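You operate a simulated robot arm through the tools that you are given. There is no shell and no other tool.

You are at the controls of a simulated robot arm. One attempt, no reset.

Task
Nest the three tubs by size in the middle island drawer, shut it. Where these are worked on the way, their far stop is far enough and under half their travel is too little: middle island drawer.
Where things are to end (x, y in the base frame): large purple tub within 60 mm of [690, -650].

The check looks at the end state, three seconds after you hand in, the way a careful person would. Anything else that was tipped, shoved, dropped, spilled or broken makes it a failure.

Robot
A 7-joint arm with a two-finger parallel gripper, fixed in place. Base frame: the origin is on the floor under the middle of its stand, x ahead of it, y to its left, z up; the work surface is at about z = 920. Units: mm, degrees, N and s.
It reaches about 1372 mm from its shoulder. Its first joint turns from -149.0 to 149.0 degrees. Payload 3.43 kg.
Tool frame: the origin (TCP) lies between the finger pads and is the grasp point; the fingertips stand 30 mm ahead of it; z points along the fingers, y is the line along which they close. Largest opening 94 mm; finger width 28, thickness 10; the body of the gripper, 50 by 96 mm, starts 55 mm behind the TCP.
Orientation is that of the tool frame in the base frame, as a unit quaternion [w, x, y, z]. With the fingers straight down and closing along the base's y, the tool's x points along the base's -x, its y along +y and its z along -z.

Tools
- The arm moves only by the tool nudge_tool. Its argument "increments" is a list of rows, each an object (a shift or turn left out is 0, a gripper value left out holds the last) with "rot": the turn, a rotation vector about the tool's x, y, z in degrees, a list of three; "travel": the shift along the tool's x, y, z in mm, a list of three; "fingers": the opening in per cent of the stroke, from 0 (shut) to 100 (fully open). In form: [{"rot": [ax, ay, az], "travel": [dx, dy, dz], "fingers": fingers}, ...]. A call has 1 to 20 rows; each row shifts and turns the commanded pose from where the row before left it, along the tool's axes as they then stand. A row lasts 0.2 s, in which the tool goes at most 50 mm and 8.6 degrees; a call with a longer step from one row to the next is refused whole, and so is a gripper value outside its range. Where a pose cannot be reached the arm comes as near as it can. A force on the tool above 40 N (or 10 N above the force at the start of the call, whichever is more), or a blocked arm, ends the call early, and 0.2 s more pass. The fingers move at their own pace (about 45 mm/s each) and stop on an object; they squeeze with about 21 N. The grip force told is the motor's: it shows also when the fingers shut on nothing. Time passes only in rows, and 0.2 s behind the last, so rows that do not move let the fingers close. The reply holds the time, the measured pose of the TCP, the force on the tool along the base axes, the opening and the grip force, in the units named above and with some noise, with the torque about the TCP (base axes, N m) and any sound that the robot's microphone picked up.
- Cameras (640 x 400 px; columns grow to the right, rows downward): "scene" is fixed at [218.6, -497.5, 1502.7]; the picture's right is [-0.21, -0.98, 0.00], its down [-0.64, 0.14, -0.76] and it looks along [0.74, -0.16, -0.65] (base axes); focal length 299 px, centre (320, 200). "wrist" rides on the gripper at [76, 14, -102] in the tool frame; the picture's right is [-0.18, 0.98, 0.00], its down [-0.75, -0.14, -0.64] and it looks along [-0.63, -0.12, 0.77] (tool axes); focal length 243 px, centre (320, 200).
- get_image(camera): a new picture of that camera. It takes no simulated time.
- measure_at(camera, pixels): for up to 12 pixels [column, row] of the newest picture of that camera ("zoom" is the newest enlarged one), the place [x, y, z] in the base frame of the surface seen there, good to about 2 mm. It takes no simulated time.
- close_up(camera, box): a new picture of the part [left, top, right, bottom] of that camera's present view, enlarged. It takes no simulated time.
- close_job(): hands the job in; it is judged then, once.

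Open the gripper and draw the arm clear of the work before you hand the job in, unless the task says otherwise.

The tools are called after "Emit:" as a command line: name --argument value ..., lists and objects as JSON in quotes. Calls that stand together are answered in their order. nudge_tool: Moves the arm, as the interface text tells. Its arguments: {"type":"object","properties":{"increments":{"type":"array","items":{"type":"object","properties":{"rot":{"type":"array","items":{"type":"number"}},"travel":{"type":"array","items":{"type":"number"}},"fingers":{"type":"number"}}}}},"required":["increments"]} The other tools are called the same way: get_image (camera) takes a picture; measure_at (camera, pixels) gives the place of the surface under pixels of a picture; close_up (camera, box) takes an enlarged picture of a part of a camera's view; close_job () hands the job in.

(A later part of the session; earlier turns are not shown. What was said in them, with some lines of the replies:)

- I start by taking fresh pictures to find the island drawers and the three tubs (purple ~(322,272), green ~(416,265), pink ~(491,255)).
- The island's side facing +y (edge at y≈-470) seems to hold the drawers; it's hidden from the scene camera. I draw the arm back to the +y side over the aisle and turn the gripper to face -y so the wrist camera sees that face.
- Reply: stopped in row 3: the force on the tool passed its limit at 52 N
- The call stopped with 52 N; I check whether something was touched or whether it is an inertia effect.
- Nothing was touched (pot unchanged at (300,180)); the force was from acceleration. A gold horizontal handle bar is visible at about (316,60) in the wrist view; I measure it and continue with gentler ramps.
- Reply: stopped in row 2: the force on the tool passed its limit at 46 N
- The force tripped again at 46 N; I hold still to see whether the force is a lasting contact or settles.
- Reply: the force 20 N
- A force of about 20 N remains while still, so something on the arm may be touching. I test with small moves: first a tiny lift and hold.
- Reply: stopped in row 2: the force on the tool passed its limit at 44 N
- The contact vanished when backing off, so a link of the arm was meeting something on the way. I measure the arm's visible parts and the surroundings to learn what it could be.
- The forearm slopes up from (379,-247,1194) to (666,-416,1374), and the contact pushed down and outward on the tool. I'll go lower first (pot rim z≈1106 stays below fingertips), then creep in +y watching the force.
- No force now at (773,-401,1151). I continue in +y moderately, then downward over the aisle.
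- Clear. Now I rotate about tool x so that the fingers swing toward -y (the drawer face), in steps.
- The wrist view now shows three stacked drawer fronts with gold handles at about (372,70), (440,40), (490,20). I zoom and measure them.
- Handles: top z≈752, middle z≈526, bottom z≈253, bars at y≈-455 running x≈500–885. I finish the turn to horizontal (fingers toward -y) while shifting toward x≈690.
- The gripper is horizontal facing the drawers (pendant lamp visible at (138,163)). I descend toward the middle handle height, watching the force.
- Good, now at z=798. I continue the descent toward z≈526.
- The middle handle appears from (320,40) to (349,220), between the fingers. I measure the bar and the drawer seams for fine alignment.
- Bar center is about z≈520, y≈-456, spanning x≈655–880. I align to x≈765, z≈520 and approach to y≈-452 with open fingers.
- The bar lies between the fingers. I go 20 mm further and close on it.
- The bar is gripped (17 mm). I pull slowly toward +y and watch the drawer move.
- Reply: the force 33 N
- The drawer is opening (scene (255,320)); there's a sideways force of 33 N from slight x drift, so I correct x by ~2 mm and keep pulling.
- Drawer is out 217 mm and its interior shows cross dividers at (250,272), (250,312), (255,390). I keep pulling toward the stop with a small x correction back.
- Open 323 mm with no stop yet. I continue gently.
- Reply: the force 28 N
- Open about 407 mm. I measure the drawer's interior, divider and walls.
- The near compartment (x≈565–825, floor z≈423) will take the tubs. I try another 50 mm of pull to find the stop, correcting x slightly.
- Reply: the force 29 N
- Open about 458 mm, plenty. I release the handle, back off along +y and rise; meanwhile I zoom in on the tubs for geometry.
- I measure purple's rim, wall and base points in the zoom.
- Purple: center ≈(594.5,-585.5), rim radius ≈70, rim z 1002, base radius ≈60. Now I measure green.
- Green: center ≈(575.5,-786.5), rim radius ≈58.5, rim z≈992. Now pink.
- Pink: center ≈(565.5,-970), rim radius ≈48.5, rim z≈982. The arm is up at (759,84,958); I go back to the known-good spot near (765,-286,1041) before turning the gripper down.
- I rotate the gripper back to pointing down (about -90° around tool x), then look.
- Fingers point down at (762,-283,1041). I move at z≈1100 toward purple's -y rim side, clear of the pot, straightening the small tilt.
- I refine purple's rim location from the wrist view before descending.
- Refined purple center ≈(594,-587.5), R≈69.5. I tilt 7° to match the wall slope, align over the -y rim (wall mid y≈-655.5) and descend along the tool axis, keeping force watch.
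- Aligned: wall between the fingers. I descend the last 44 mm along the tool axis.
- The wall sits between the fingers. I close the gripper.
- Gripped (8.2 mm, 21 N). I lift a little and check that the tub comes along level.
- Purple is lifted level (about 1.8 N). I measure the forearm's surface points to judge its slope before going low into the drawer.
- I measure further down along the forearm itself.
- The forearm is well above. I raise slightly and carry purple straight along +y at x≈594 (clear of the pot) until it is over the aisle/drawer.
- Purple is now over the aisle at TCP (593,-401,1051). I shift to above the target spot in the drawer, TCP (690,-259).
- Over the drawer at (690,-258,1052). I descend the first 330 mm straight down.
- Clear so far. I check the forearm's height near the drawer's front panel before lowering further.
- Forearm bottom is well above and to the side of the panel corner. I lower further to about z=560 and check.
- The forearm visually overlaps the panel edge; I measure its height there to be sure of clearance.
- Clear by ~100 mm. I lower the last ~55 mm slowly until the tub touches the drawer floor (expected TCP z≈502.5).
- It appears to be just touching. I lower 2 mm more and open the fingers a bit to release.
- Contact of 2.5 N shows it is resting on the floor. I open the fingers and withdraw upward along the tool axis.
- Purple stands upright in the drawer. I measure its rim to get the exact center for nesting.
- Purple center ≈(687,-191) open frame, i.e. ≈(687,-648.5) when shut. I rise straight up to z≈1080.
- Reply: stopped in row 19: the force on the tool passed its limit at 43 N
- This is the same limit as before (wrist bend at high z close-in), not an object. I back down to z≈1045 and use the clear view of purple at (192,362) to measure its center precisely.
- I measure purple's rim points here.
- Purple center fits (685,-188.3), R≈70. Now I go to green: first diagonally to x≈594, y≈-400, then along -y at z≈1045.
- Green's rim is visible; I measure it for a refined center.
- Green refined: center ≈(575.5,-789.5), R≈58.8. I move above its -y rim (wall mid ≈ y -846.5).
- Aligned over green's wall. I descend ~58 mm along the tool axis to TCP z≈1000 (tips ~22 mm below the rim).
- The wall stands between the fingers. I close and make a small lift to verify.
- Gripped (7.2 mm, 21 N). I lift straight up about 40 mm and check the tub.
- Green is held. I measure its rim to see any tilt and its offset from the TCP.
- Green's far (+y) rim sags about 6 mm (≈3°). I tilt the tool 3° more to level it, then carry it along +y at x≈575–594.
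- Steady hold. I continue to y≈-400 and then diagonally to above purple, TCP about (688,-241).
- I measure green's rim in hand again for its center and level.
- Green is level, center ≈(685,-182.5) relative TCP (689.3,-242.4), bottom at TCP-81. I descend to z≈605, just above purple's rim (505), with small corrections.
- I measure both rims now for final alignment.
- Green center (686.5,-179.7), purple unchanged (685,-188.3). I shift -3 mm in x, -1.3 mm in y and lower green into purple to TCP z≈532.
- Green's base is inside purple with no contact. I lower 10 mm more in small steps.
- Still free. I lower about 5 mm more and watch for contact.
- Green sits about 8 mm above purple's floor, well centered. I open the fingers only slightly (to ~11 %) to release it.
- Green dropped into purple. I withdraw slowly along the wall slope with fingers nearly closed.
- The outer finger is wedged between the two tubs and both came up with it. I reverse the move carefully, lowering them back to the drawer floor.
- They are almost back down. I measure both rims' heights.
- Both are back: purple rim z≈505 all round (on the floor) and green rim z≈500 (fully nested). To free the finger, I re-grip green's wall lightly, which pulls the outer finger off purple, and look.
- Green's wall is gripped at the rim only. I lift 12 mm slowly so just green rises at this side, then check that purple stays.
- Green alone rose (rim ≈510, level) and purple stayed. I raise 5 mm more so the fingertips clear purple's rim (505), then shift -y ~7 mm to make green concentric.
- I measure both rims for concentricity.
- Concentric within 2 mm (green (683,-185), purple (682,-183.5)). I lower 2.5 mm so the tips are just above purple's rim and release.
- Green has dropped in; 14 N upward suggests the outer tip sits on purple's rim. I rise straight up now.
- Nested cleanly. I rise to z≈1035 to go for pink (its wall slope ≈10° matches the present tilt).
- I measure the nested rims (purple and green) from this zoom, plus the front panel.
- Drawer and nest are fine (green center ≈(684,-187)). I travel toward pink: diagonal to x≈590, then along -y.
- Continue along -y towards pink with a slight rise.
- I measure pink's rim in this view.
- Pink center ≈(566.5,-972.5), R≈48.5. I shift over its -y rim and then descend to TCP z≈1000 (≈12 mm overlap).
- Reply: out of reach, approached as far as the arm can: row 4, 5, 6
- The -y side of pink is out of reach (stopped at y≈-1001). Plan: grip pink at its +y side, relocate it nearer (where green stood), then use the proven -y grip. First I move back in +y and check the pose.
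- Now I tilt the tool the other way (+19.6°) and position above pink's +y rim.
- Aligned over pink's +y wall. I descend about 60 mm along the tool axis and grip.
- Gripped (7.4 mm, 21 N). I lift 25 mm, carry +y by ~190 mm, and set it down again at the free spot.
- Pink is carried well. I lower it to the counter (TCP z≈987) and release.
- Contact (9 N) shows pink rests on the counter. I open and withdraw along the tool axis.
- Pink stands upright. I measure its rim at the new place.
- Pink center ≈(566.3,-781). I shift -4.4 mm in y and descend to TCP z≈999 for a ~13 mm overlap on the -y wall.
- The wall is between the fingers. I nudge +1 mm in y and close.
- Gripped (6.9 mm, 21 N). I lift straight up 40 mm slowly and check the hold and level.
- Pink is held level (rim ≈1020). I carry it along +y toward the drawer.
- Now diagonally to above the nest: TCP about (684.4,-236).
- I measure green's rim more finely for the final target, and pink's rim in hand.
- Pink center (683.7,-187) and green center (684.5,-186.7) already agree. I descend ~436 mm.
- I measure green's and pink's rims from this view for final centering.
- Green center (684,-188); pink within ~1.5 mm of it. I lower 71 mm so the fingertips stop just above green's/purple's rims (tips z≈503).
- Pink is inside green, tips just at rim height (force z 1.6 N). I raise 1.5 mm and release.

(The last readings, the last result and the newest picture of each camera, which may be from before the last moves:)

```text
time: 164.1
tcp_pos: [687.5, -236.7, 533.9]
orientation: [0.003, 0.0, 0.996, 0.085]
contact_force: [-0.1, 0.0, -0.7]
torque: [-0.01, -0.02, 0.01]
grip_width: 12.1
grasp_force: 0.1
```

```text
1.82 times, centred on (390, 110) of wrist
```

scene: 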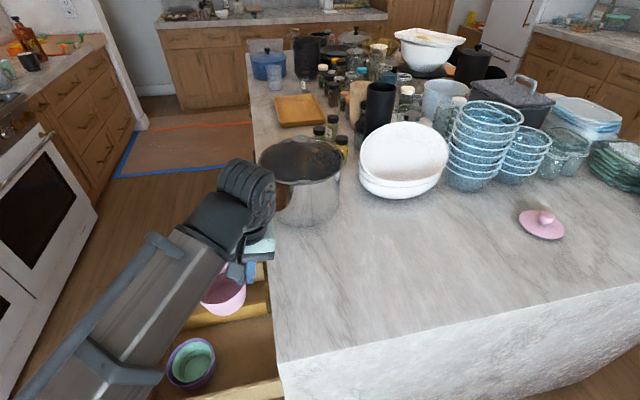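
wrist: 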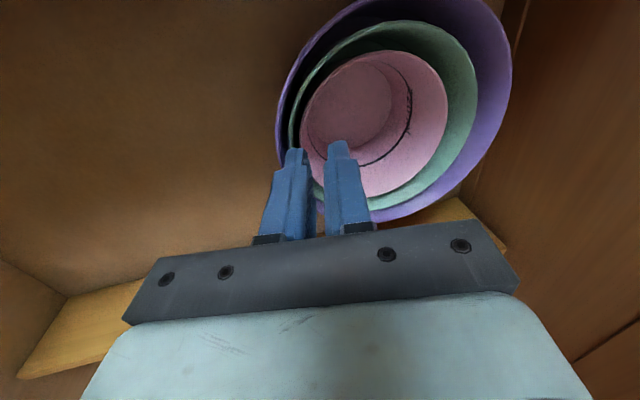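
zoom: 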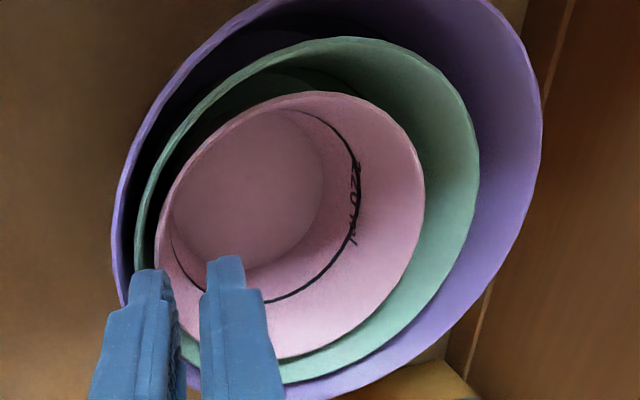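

Pink dropped neatly into green. I rise straight up, watching that the tubs stay.

Emit:
nudge_tool --increments '[{"travel": [0, 0.5, -3]}, {"travel": [0, 0.9, -5]}, {"travel": [0, 1.4, -8]}, {"travel": [0, 2, -12]}, {"travel": [0, 2.7, -16]}, {"travel": [0, 2.7, -16]}, {"travel": [0, 2.7, -16]}, {"travel": [0, 1.7, -10]}, {"travel": [0, 0.8, -5]}]'

Emit:
get_image --camera "wrist"

Emit:
close_up --camera "scene" --box '[100, 290, 260, 400]'

```text
time: 166.1
tcp_pos: [684.7, -238.0, 624.9]
orientation: [0.003, -0.001, 0.996, 0.085]
contact_force: [-0.2, -0.1, -1.0]
torque: [0.0, -0.05, 0.02]
grip_width: 12.2
grasp_force: 0.0
```

```text
taken
```

wrist: 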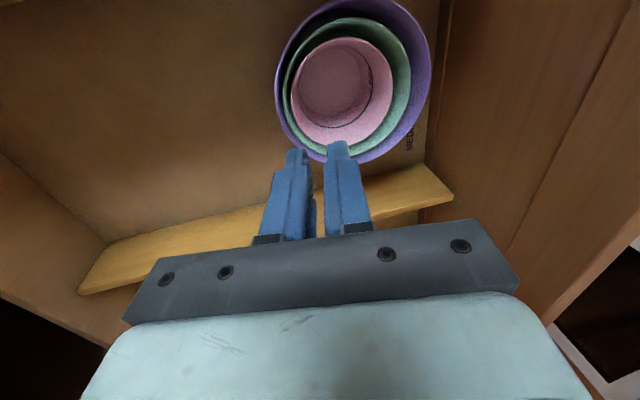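

```text
3.64 times, centred on (180, 345) of scene
```

zoom: 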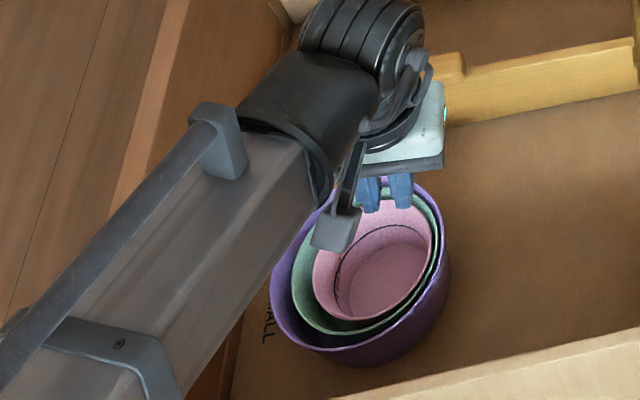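

All three are nested (pink in green in purple). Now I rise to z≈1025 while shifting toward x≈750, to go around to the drawer handle.

Emit:
nudge_tool --increments '[{"travel": [0, 1.3, -8]}, {"travel": [0, 2.7, -16]}, {"travel": [-2, 3.8, -22]}, {"travel": [-4, 4.2, -24.65]}, {"travel": [-5, 4.2, -24.65]}, {"travel": [-5, 4.2, -24.65]}, {"travel": [-5, 4.2, -24.65]}, {"travel": [-5, 4.2, -24.65]}, {"travel": [-5, 4.2, -24.65]}, {"travel": [-5, 4.2, -24.65]}, {"travel": [-5, 4.2, -24.65]}, {"travel": [-5, 4.2, -24.65]}, {"travel": [-5, 4.2, -24.65]}, {"travel": [-5, 4.2, -24.65]}, {"travel": [-5, 4.2, -24.65]}, {"travel": [-5, 4.2, -24.65]}, {"travel": [-3, 3.8, -22]}, {"travel": [-2, 2.7, -14]}, {"travel": [-1, 1.3, -7]}]'

Emit:
get_image --camera "scene"

Emit:
close_up --camera "scene" --box '[140, 310, 260, 400]'

```text
time: 170.1
tcp_pos: [754.2, -238.0, 1042.0]
orientation: [0.003, -0.001, 0.996, 0.085]
contact_force: [0.2, -0.6, -0.6]
torque: [0.0, 0.01, -0.03]
grip_width: 12.0
grasp_force: 0.0
```

```text
taken
```

scene: 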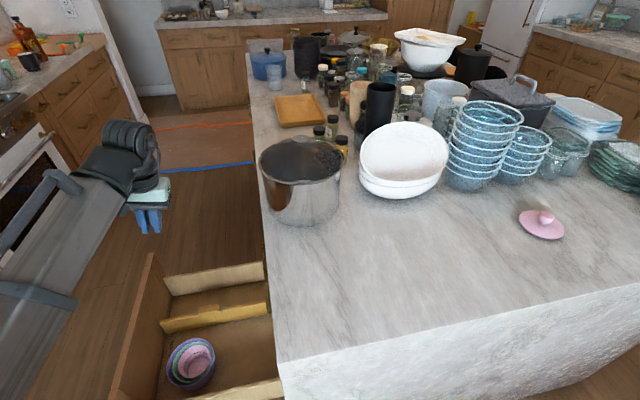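

```text
4.44 times, centred on (200, 355) of scene
```

zoom: 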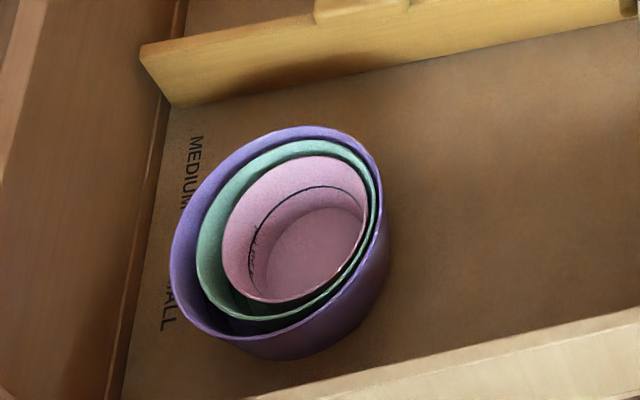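

The nest looks right. I rotate the gripper to horizontal (facing -y) and open it for the handle.

Emit:
nudge_tool --increments '[{"rot": [3, 0, 0], "fingers": 100}, {"rot": [6, 0, 0]}, {"rot": [7, 0, 0]}, {"rot": [7, 0, 0]}, {"rot": [7, 0, 0]}, {"rot": [7, 0, 0]}, {"rot": [7, 0, 0]}, {"rot": [7, 0, 0]}, {"rot": [7, 0, 0]}, {"rot": [7, 0, 0]}, {"rot": [7, 0, 0]}, {"rot": [7, 0, 0]}, {"rot": [7, 0, 0]}, {"rot": [7, 0, 0]}, {"rot": [4, 0, 0]}, {"rot": [2.4, 0, 0]}]'

```text
time: 173.5
tcp_pos: [755.8, -237.3, 1040.0]
orientation: [0.003, 0.003, 0.708, -0.706]
contact_force: [1.2, -0.1, 0.5]
torque: [-0.03, 0.02, -0.03]
grip_width: 94.1
grasp_force: 0.1
```

Horizontal now. I back out along +y to y≈85, descending slightly.

Emit:
nudge_tool --increments '[{"travel": [0, 2, -8]}, {"travel": [0, 5, -16]}, {"travel": [0, 7, -22]}, {"travel": [0, 7, -26]}, {"travel": [0, 7, -26]}, {"travel": [0, 7, -26]}, {"travel": [0, 7, -26]}, {"travel": [0, 7, -26]}, {"travel": [0, 7, -26]}, {"travel": [0, 7, -26]}, {"travel": [0, 7, -26]}, {"travel": [0, 7, -26]}, {"travel": [0, 5, -22]}, {"travel": [0, 2, -16]}, {"travel": [0, 0, -8]}]'

Emit:
get_image --camera "wrist"

```text
time: 176.7
tcp_pos: [755.6, 88.2, 958.5]
orientation: [0.002, 0.002, 0.709, -0.705]
contact_force: [1.2, 0.3, -0.7]
torque: [0.01, 0.0, 0.0]
grip_width: 93.9
grasp_force: 0.1
```

```text
taken
```

wrist: 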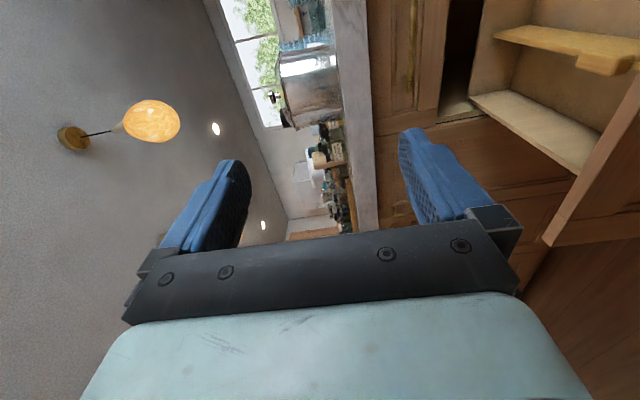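

I descend to the handle height (z≈521) with fingertips at y≈58, clear of the handle.

Emit:
nudge_tool --increments '[{"travel": [0, 8, 0]}, {"travel": [0, 16, 0]}, {"travel": [0, 22, 0]}, {"travel": [0, 26, 0]}, {"travel": [0, 26, 0]}, {"travel": [0, 26, 0]}, {"travel": [0, 26, 0]}, {"travel": [0, 26, 0]}, {"travel": [0, 26, 0]}, {"travel": [0, 26, 0]}, {"travel": [0, 26, 0]}, {"travel": [0, 26, 0]}, {"travel": [0, 26, 0]}, {"travel": [0, 26, 0]}, {"travel": [0, 26, 0]}, {"travel": [0, 26, 0]}, {"travel": [0, 22, 0]}, {"travel": [0, 16, 0]}, {"travel": [0, 8, 0]}]'

Emit:
get_image --camera "wrist"

```text
time: 180.7
tcp_pos: [757.9, 91.5, 529.2]
orientation: [0.002, 0.003, 0.71, -0.705]
contact_force: [0.1, 0.1, 0.6]
torque: [0.0, 0.01, -0.03]
grip_width: 93.9
grasp_force: 0.0
```

```text
taken
```

wrist: 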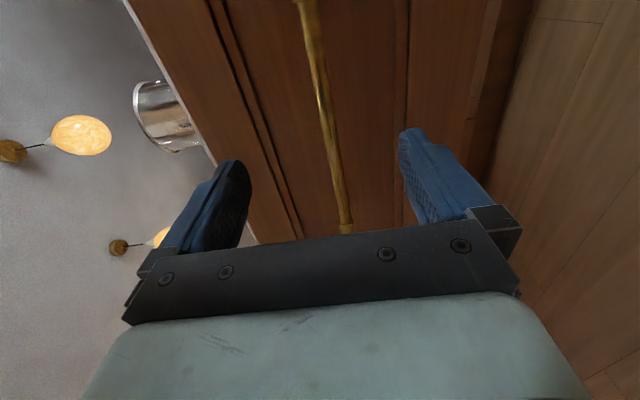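

The handle bar is between the fingers at (325,110). I measure it for the final approach.

Emit:
measure_at --camera "wrist" --pixels '[[310, 30], [321, 85], [332, 140], [340, 190], [280, 120], [370, 120]]'

```text
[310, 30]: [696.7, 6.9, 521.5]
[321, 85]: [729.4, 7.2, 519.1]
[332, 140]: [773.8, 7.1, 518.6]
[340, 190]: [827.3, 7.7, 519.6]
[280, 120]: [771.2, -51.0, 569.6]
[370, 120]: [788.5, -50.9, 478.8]
```

Bar front at y≈7, z≈520. I approach to y≈3 at z≈522 and close on it.

Emit:
nudge_tool --increments '[{"travel": [0, 3, 5]}, {"travel": [0, 4, 12]}, {"travel": [0, 0, 18]}, {"travel": [0, 0, 20]}, {"travel": [0, 0, 15]}, {"travel": [0, 0, 10]}, {"travel": [0, 0, 6]}, {"travel": [0, 0, 2.5]}, {"fingers": 0}, {"fingers": 0}, {"fingers": 0}, {"fingers": 0}, {"fingers": 0}, {"fingers": 0}, {"fingers": 0}]'

Emit:
get_image --camera "wrist"

```text
time: 183.9
tcp_pos: [757.8, 2.6, 521.7]
orientation: [0.002, 0.002, 0.709, -0.705]
contact_force: [2.7, -0.5, 9.4]
torque: [-0.04, 0.57, -0.15]
grip_width: 17.1
grasp_force: 45.0
```

```text
taken
```

wrist: 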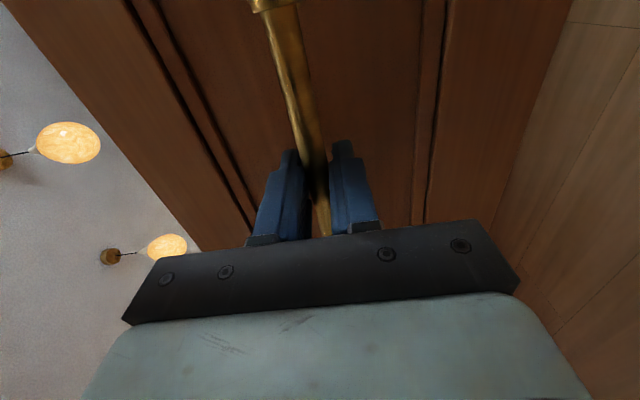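

The bar is gripped. I push the drawer in slowly with gentle ramps.

Emit:
nudge_tool --increments '[{"travel": [0, 0, 2]}, {"travel": [0, 0, 4]}, {"travel": [0, -0.05, 7]}, {"travel": [0, -0.05, 10]}, {"travel": [0, -0.05, 11]}, {"travel": [0, -0.05, 11]}, {"travel": [0, -0.05, 11]}, {"travel": [0, -0.05, 11]}, {"travel": [0, -0.05, 11]}, {"travel": [0, -0.05, 11]}, {"travel": [0, -0.05, 11]}, {"travel": [0, -0.05, 10]}, {"travel": [0, -0.05, 7]}, {"travel": [0, 0, 4]}, {"travel": [0, 0, 2]}]'

Emit:
get_image --camera "scene"

```text
time: 187.1
tcp_pos: [758.5, -119.8, 521.2]
orientation: [0.002, 0.003, 0.71, -0.704]
contact_force: [0.5, 2.2, -2.1]
torque: [-0.01, 0.45, 0.57]
grip_width: 17.0
grasp_force: 45.3
```

```text
taken
```

scene: 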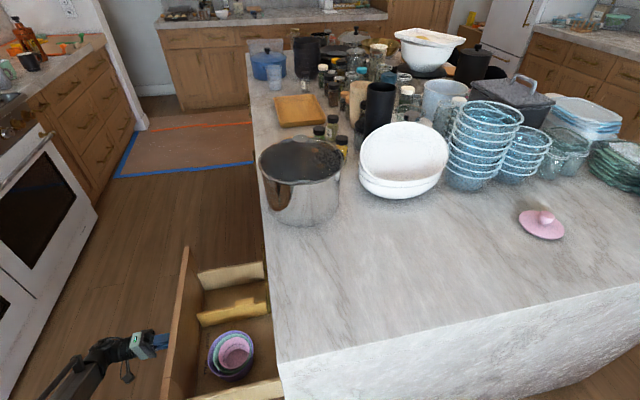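

The drawer moves in smoothly and the nest rides along at (231,355). I continue.

Emit:
nudge_tool --increments '[{"travel": [0, 0, 2]}, {"travel": [0, 0, 4]}, {"travel": [0, -0.05, 7]}, {"travel": [0, -0.05, 10]}, {"travel": [0, -0.05, 11]}, {"travel": [0, -0.05, 11]}, {"travel": [0, -0.05, 11]}, {"travel": [0, -0.05, 11]}, {"travel": [0, -0.05, 11]}, {"travel": [0, -0.05, 11]}, {"travel": [0, -0.05, 11]}, {"travel": [0, -0.05, 11]}, {"travel": [0, -0.05, 11]}, {"travel": [0, -0.05, 11]}, {"travel": [0, -0.05, 11]}, {"travel": [0, -0.05, 11]}, {"travel": [0, -0.05, 10]}, {"travel": [0, -0.05, 7]}, {"travel": [0, 0, 4]}, {"travel": [0, 0, 2]}]'

Emit:
get_image --camera "scene"

```text
time: 191.3
tcp_pos: [758.1, -297.9, 522.2]
orientation: [0.002, 0.003, 0.71, -0.704]
contact_force: [-1.0, 2.2, -8.4]
torque: [-0.02, 0.41, -0.2]
grip_width: 17.2
grasp_force: 45.0
```

```text
taken
```

scene: 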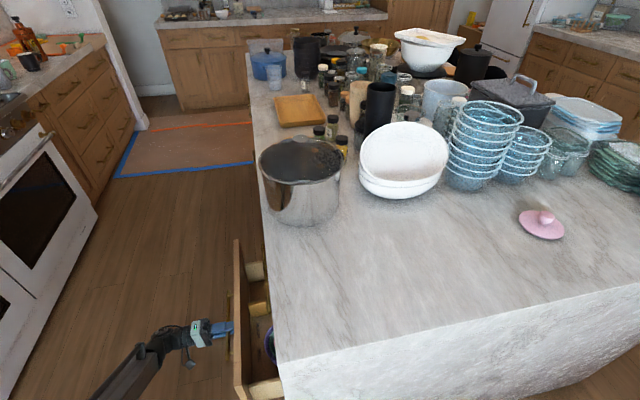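

About 157 mm remain. I push on, slowing near the end.

Emit:
nudge_tool --increments '[{"travel": [0, 0.1, 2]}, {"travel": [0, 0.1, 4]}, {"travel": [0, 0, 7]}, {"travel": [0, -0.05, 10]}, {"travel": [0, -0.05, 11]}, {"travel": [0, -0.05, 11]}, {"travel": [0, -0.05, 11]}, {"travel": [0, -0.05, 11]}, {"travel": [0, -0.05, 11]}, {"travel": [0, -0.05, 11]}, {"travel": [0, -0.05, 11]}, {"travel": [0, -0.05, 11]}, {"travel": [0, -0.05, 10]}, {"travel": [0, -0.05, 8]}, {"travel": [0, 0, 5]}, {"travel": [0, 0, 4]}, {"travel": [0, 0, 3]}, {"travel": [0, 0, 2]}]'

Emit:
get_image --camera "wrist"

Emit:
get_image --camera "scene"

```text
time: 195.1
tcp_pos: [758.4, -439.5, 520.0]
orientation: [0.003, 0.003, 0.71, -0.704]
contact_force: [1.9, 2.4, -9.6]
torque: [0.05, 0.48, -0.78]
grip_width: 17.2
grasp_force: 44.9
```

```text
taken
```

wrist: 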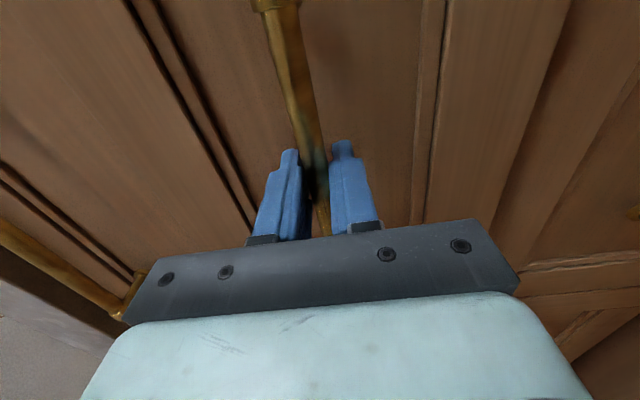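

```text
taken
```

scene: 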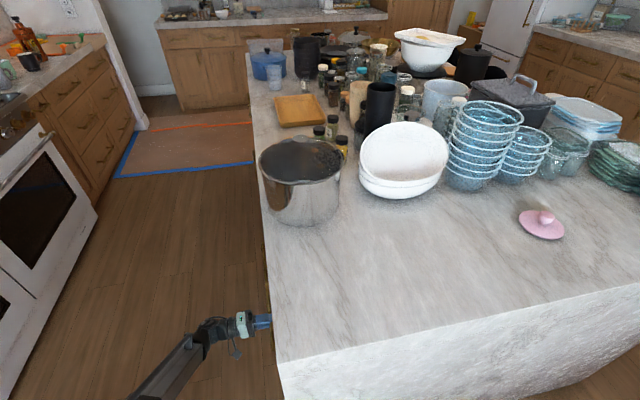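

About 15 mm remain. I push in 2–3 mm steps until the closed stop is felt.

Emit:
nudge_tool --increments '[{"travel": [0, -0.2, 2]}, {"travel": [0, -0.2, 3]}, {"travel": [0, 0, 3]}, {"travel": [0, 0, 3]}, {"travel": [0, 0, 2]}, {"travel": [0, 0, 2]}, {"travel": [0, 0, 1]}, {"travel": [0, 0, 1]}, {"travel": [0, 0, 0]}]'

```text
time: 196.7
tcp_pos: [758.1, -453.8, 520.9]
orientation: [0.003, 0.001, 0.709, -0.705]
contact_force: [1.8, 8.4, -1.2]
torque: [-0.02, 0.4, -0.78]
grip_width: 17.1
grasp_force: 45.0
stopped in row 8: the force on the tool passed its limit at 43 N (the readings are from after the stop); the commanded pose is now the measured one
```

The closed stop was felt (43 N). I check flushness by measuring the middle drawer's face against its neighbours.

Emit:
get_image --camera "wrist"

Emit:
measure_at --camera "wrist" --pixels '[[290, 70], [280, 20], [70, 60], [100, 80], [220, 60], [230, 100], [350, 60], [380, 100], [470, 60], [490, 100], [560, 60], [590, 100]]'

```text
taken
```

wrist: 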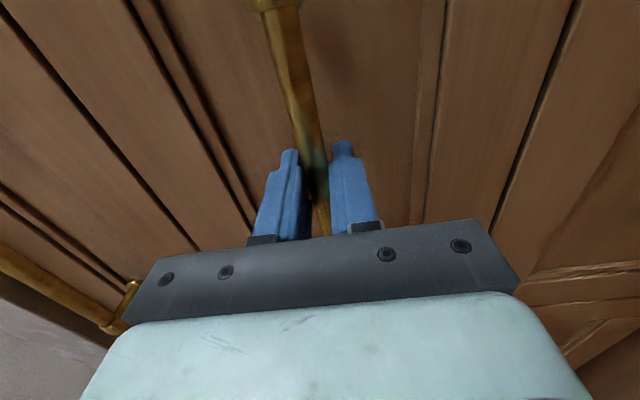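

```text
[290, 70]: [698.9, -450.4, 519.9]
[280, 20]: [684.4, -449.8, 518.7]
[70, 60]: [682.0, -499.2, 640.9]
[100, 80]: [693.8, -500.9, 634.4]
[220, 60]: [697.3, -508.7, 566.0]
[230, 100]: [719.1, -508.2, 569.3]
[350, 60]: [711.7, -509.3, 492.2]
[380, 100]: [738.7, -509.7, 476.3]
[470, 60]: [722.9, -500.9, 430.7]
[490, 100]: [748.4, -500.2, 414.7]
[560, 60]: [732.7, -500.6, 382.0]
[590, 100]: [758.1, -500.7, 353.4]
```

Middle drawer is flush (face -500.5 vs lower drawer -500.7; bar back at y=-450). I open the fingers and back away along +y.

Emit:
nudge_tool --increments '[{"fingers": 100}, {"fingers": 100}, {"fingers": 100}, {"fingers": 100}, {"fingers": 100}, {"fingers": 100}, {"travel": [0, 0, -4]}, {"travel": [0, 0, -10]}, {"travel": [0, 0, -18]}, {"travel": [0, 0, -24]}, {"travel": [0, 0, -26]}, {"travel": [0, 0, -26]}, {"travel": [0, 0, -26]}, {"travel": [0, 0, -24]}, {"travel": [0, 0, -16]}, {"travel": [0, 0, -8]}]'

Emit:
get_image --camera "wrist"

Emit:
get_image --camera "scene"

```text
time: 200.1
tcp_pos: [757.6, -272.1, 522.4]
orientation: [0.002, 0.003, 0.709, -0.705]
contact_force: [0.6, 0.0, 0.4]
torque: [-0.02, 0.0, 0.02]
grip_width: 94.1
grasp_force: 0.1
```

```text
taken
```

wrist: 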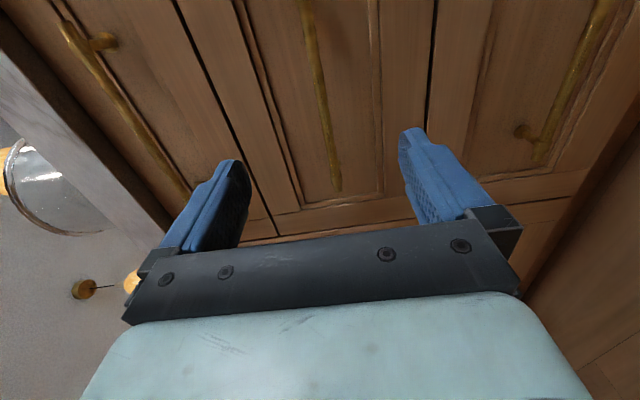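

```text
taken
```

scene: 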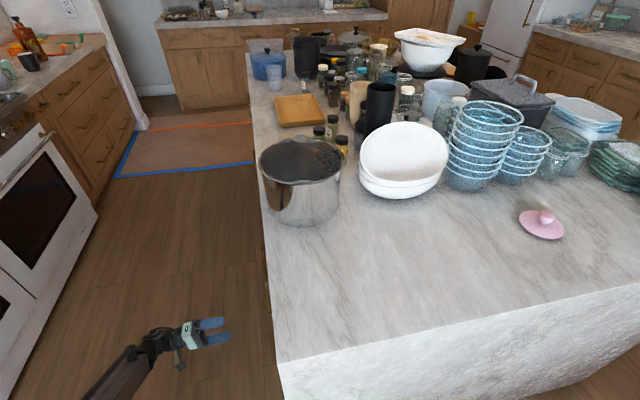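

The drawer stays shut after release. I do a last measurement of the handles and faces, and draw back a bit further.

Emit:
measure_at --camera "wrist" --pixels '[[313, 50], [325, 110], [160, 40], [225, 60], [280, 60], [350, 60], [410, 60], [460, 60], [90, 70], [580, 60]]'

Emit:
nudge_tool --increments '[{"travel": [0, 0, -6]}, {"travel": [0, 0, -14]}, {"travel": [0, 0, -22]}, {"travel": [0, 0, -24]}, {"travel": [0, 0, -22]}, {"travel": [0, 0, -14]}, {"travel": [0, 0, -6]}, {"travel": [0, 0, 0]}, {"travel": [0, 0, 0]}, {"travel": [0, 0, 0]}]'

Emit:
get_image --camera "wrist"

```text
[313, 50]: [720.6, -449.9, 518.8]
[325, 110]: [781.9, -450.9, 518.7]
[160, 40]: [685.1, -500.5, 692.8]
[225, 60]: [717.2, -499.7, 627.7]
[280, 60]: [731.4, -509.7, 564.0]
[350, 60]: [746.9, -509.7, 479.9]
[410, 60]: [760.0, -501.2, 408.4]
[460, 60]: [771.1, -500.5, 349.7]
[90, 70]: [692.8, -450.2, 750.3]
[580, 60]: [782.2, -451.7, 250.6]
```

```text
time: 202.3
tcp_pos: [758.2, -163.2, 523.6]
orientation: [0.003, 0.002, 0.71, -0.704]
contact_force: [-0.5, -0.4, -0.5]
torque: [-0.01, 0.0, -0.01]
grip_width: 93.9
grasp_force: 0.1
```

```text
taken
```

wrist: 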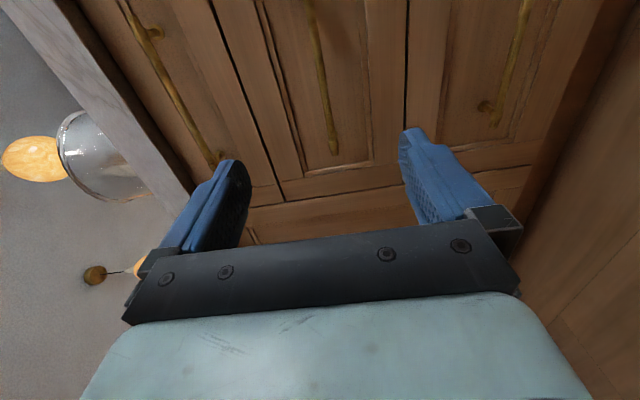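

All three drawers are flush, with all handles at y≈-450. The nest (pink in green in purple) was last measured at about (682,-641) in closed-drawer terms. The gripper is open and well clear, so I hand in.

Emit:
close_job

```text
The job is handed in.
```

The three tubs are nested in the middle island drawer: pink in green in purple, all upright when last seen. The drawer is shut and I handed the job in. I don't have the check's verdict.

- **Purple tub position:** I last measured it with the drawer open. That works out to about (682, -641) once shut, roughly 12 mm from your target of (690, -650). I couldn't see inside the closed drawer to confirm it hadn't slid, but I pushed it in slowly.
- **Drawer travel:** I opened it about 458 mm without reaching a far stop, so I don't know its full travel. I took that as well past half. It closed against its stop and sits flush with the other drawers.
- **Lifted while nesting:** while placing green, a finger jammed between green and purple and both came up about 100 mm with the gripper. I lowered them back to the drawer floor, freed the finger and placed green again.
- **Short drops:** green and pink were each released about 15–20 mm above their resting place. Both landed upright.
- **Moved along the way:** pink was out of reach from the side I needed, so I first set it down about 190 mm closer on the counter, then picked it up again.

The cameras showed nothing else disturbed on the counter, including the pink lid. The gripper is open and well clear of the drawers.
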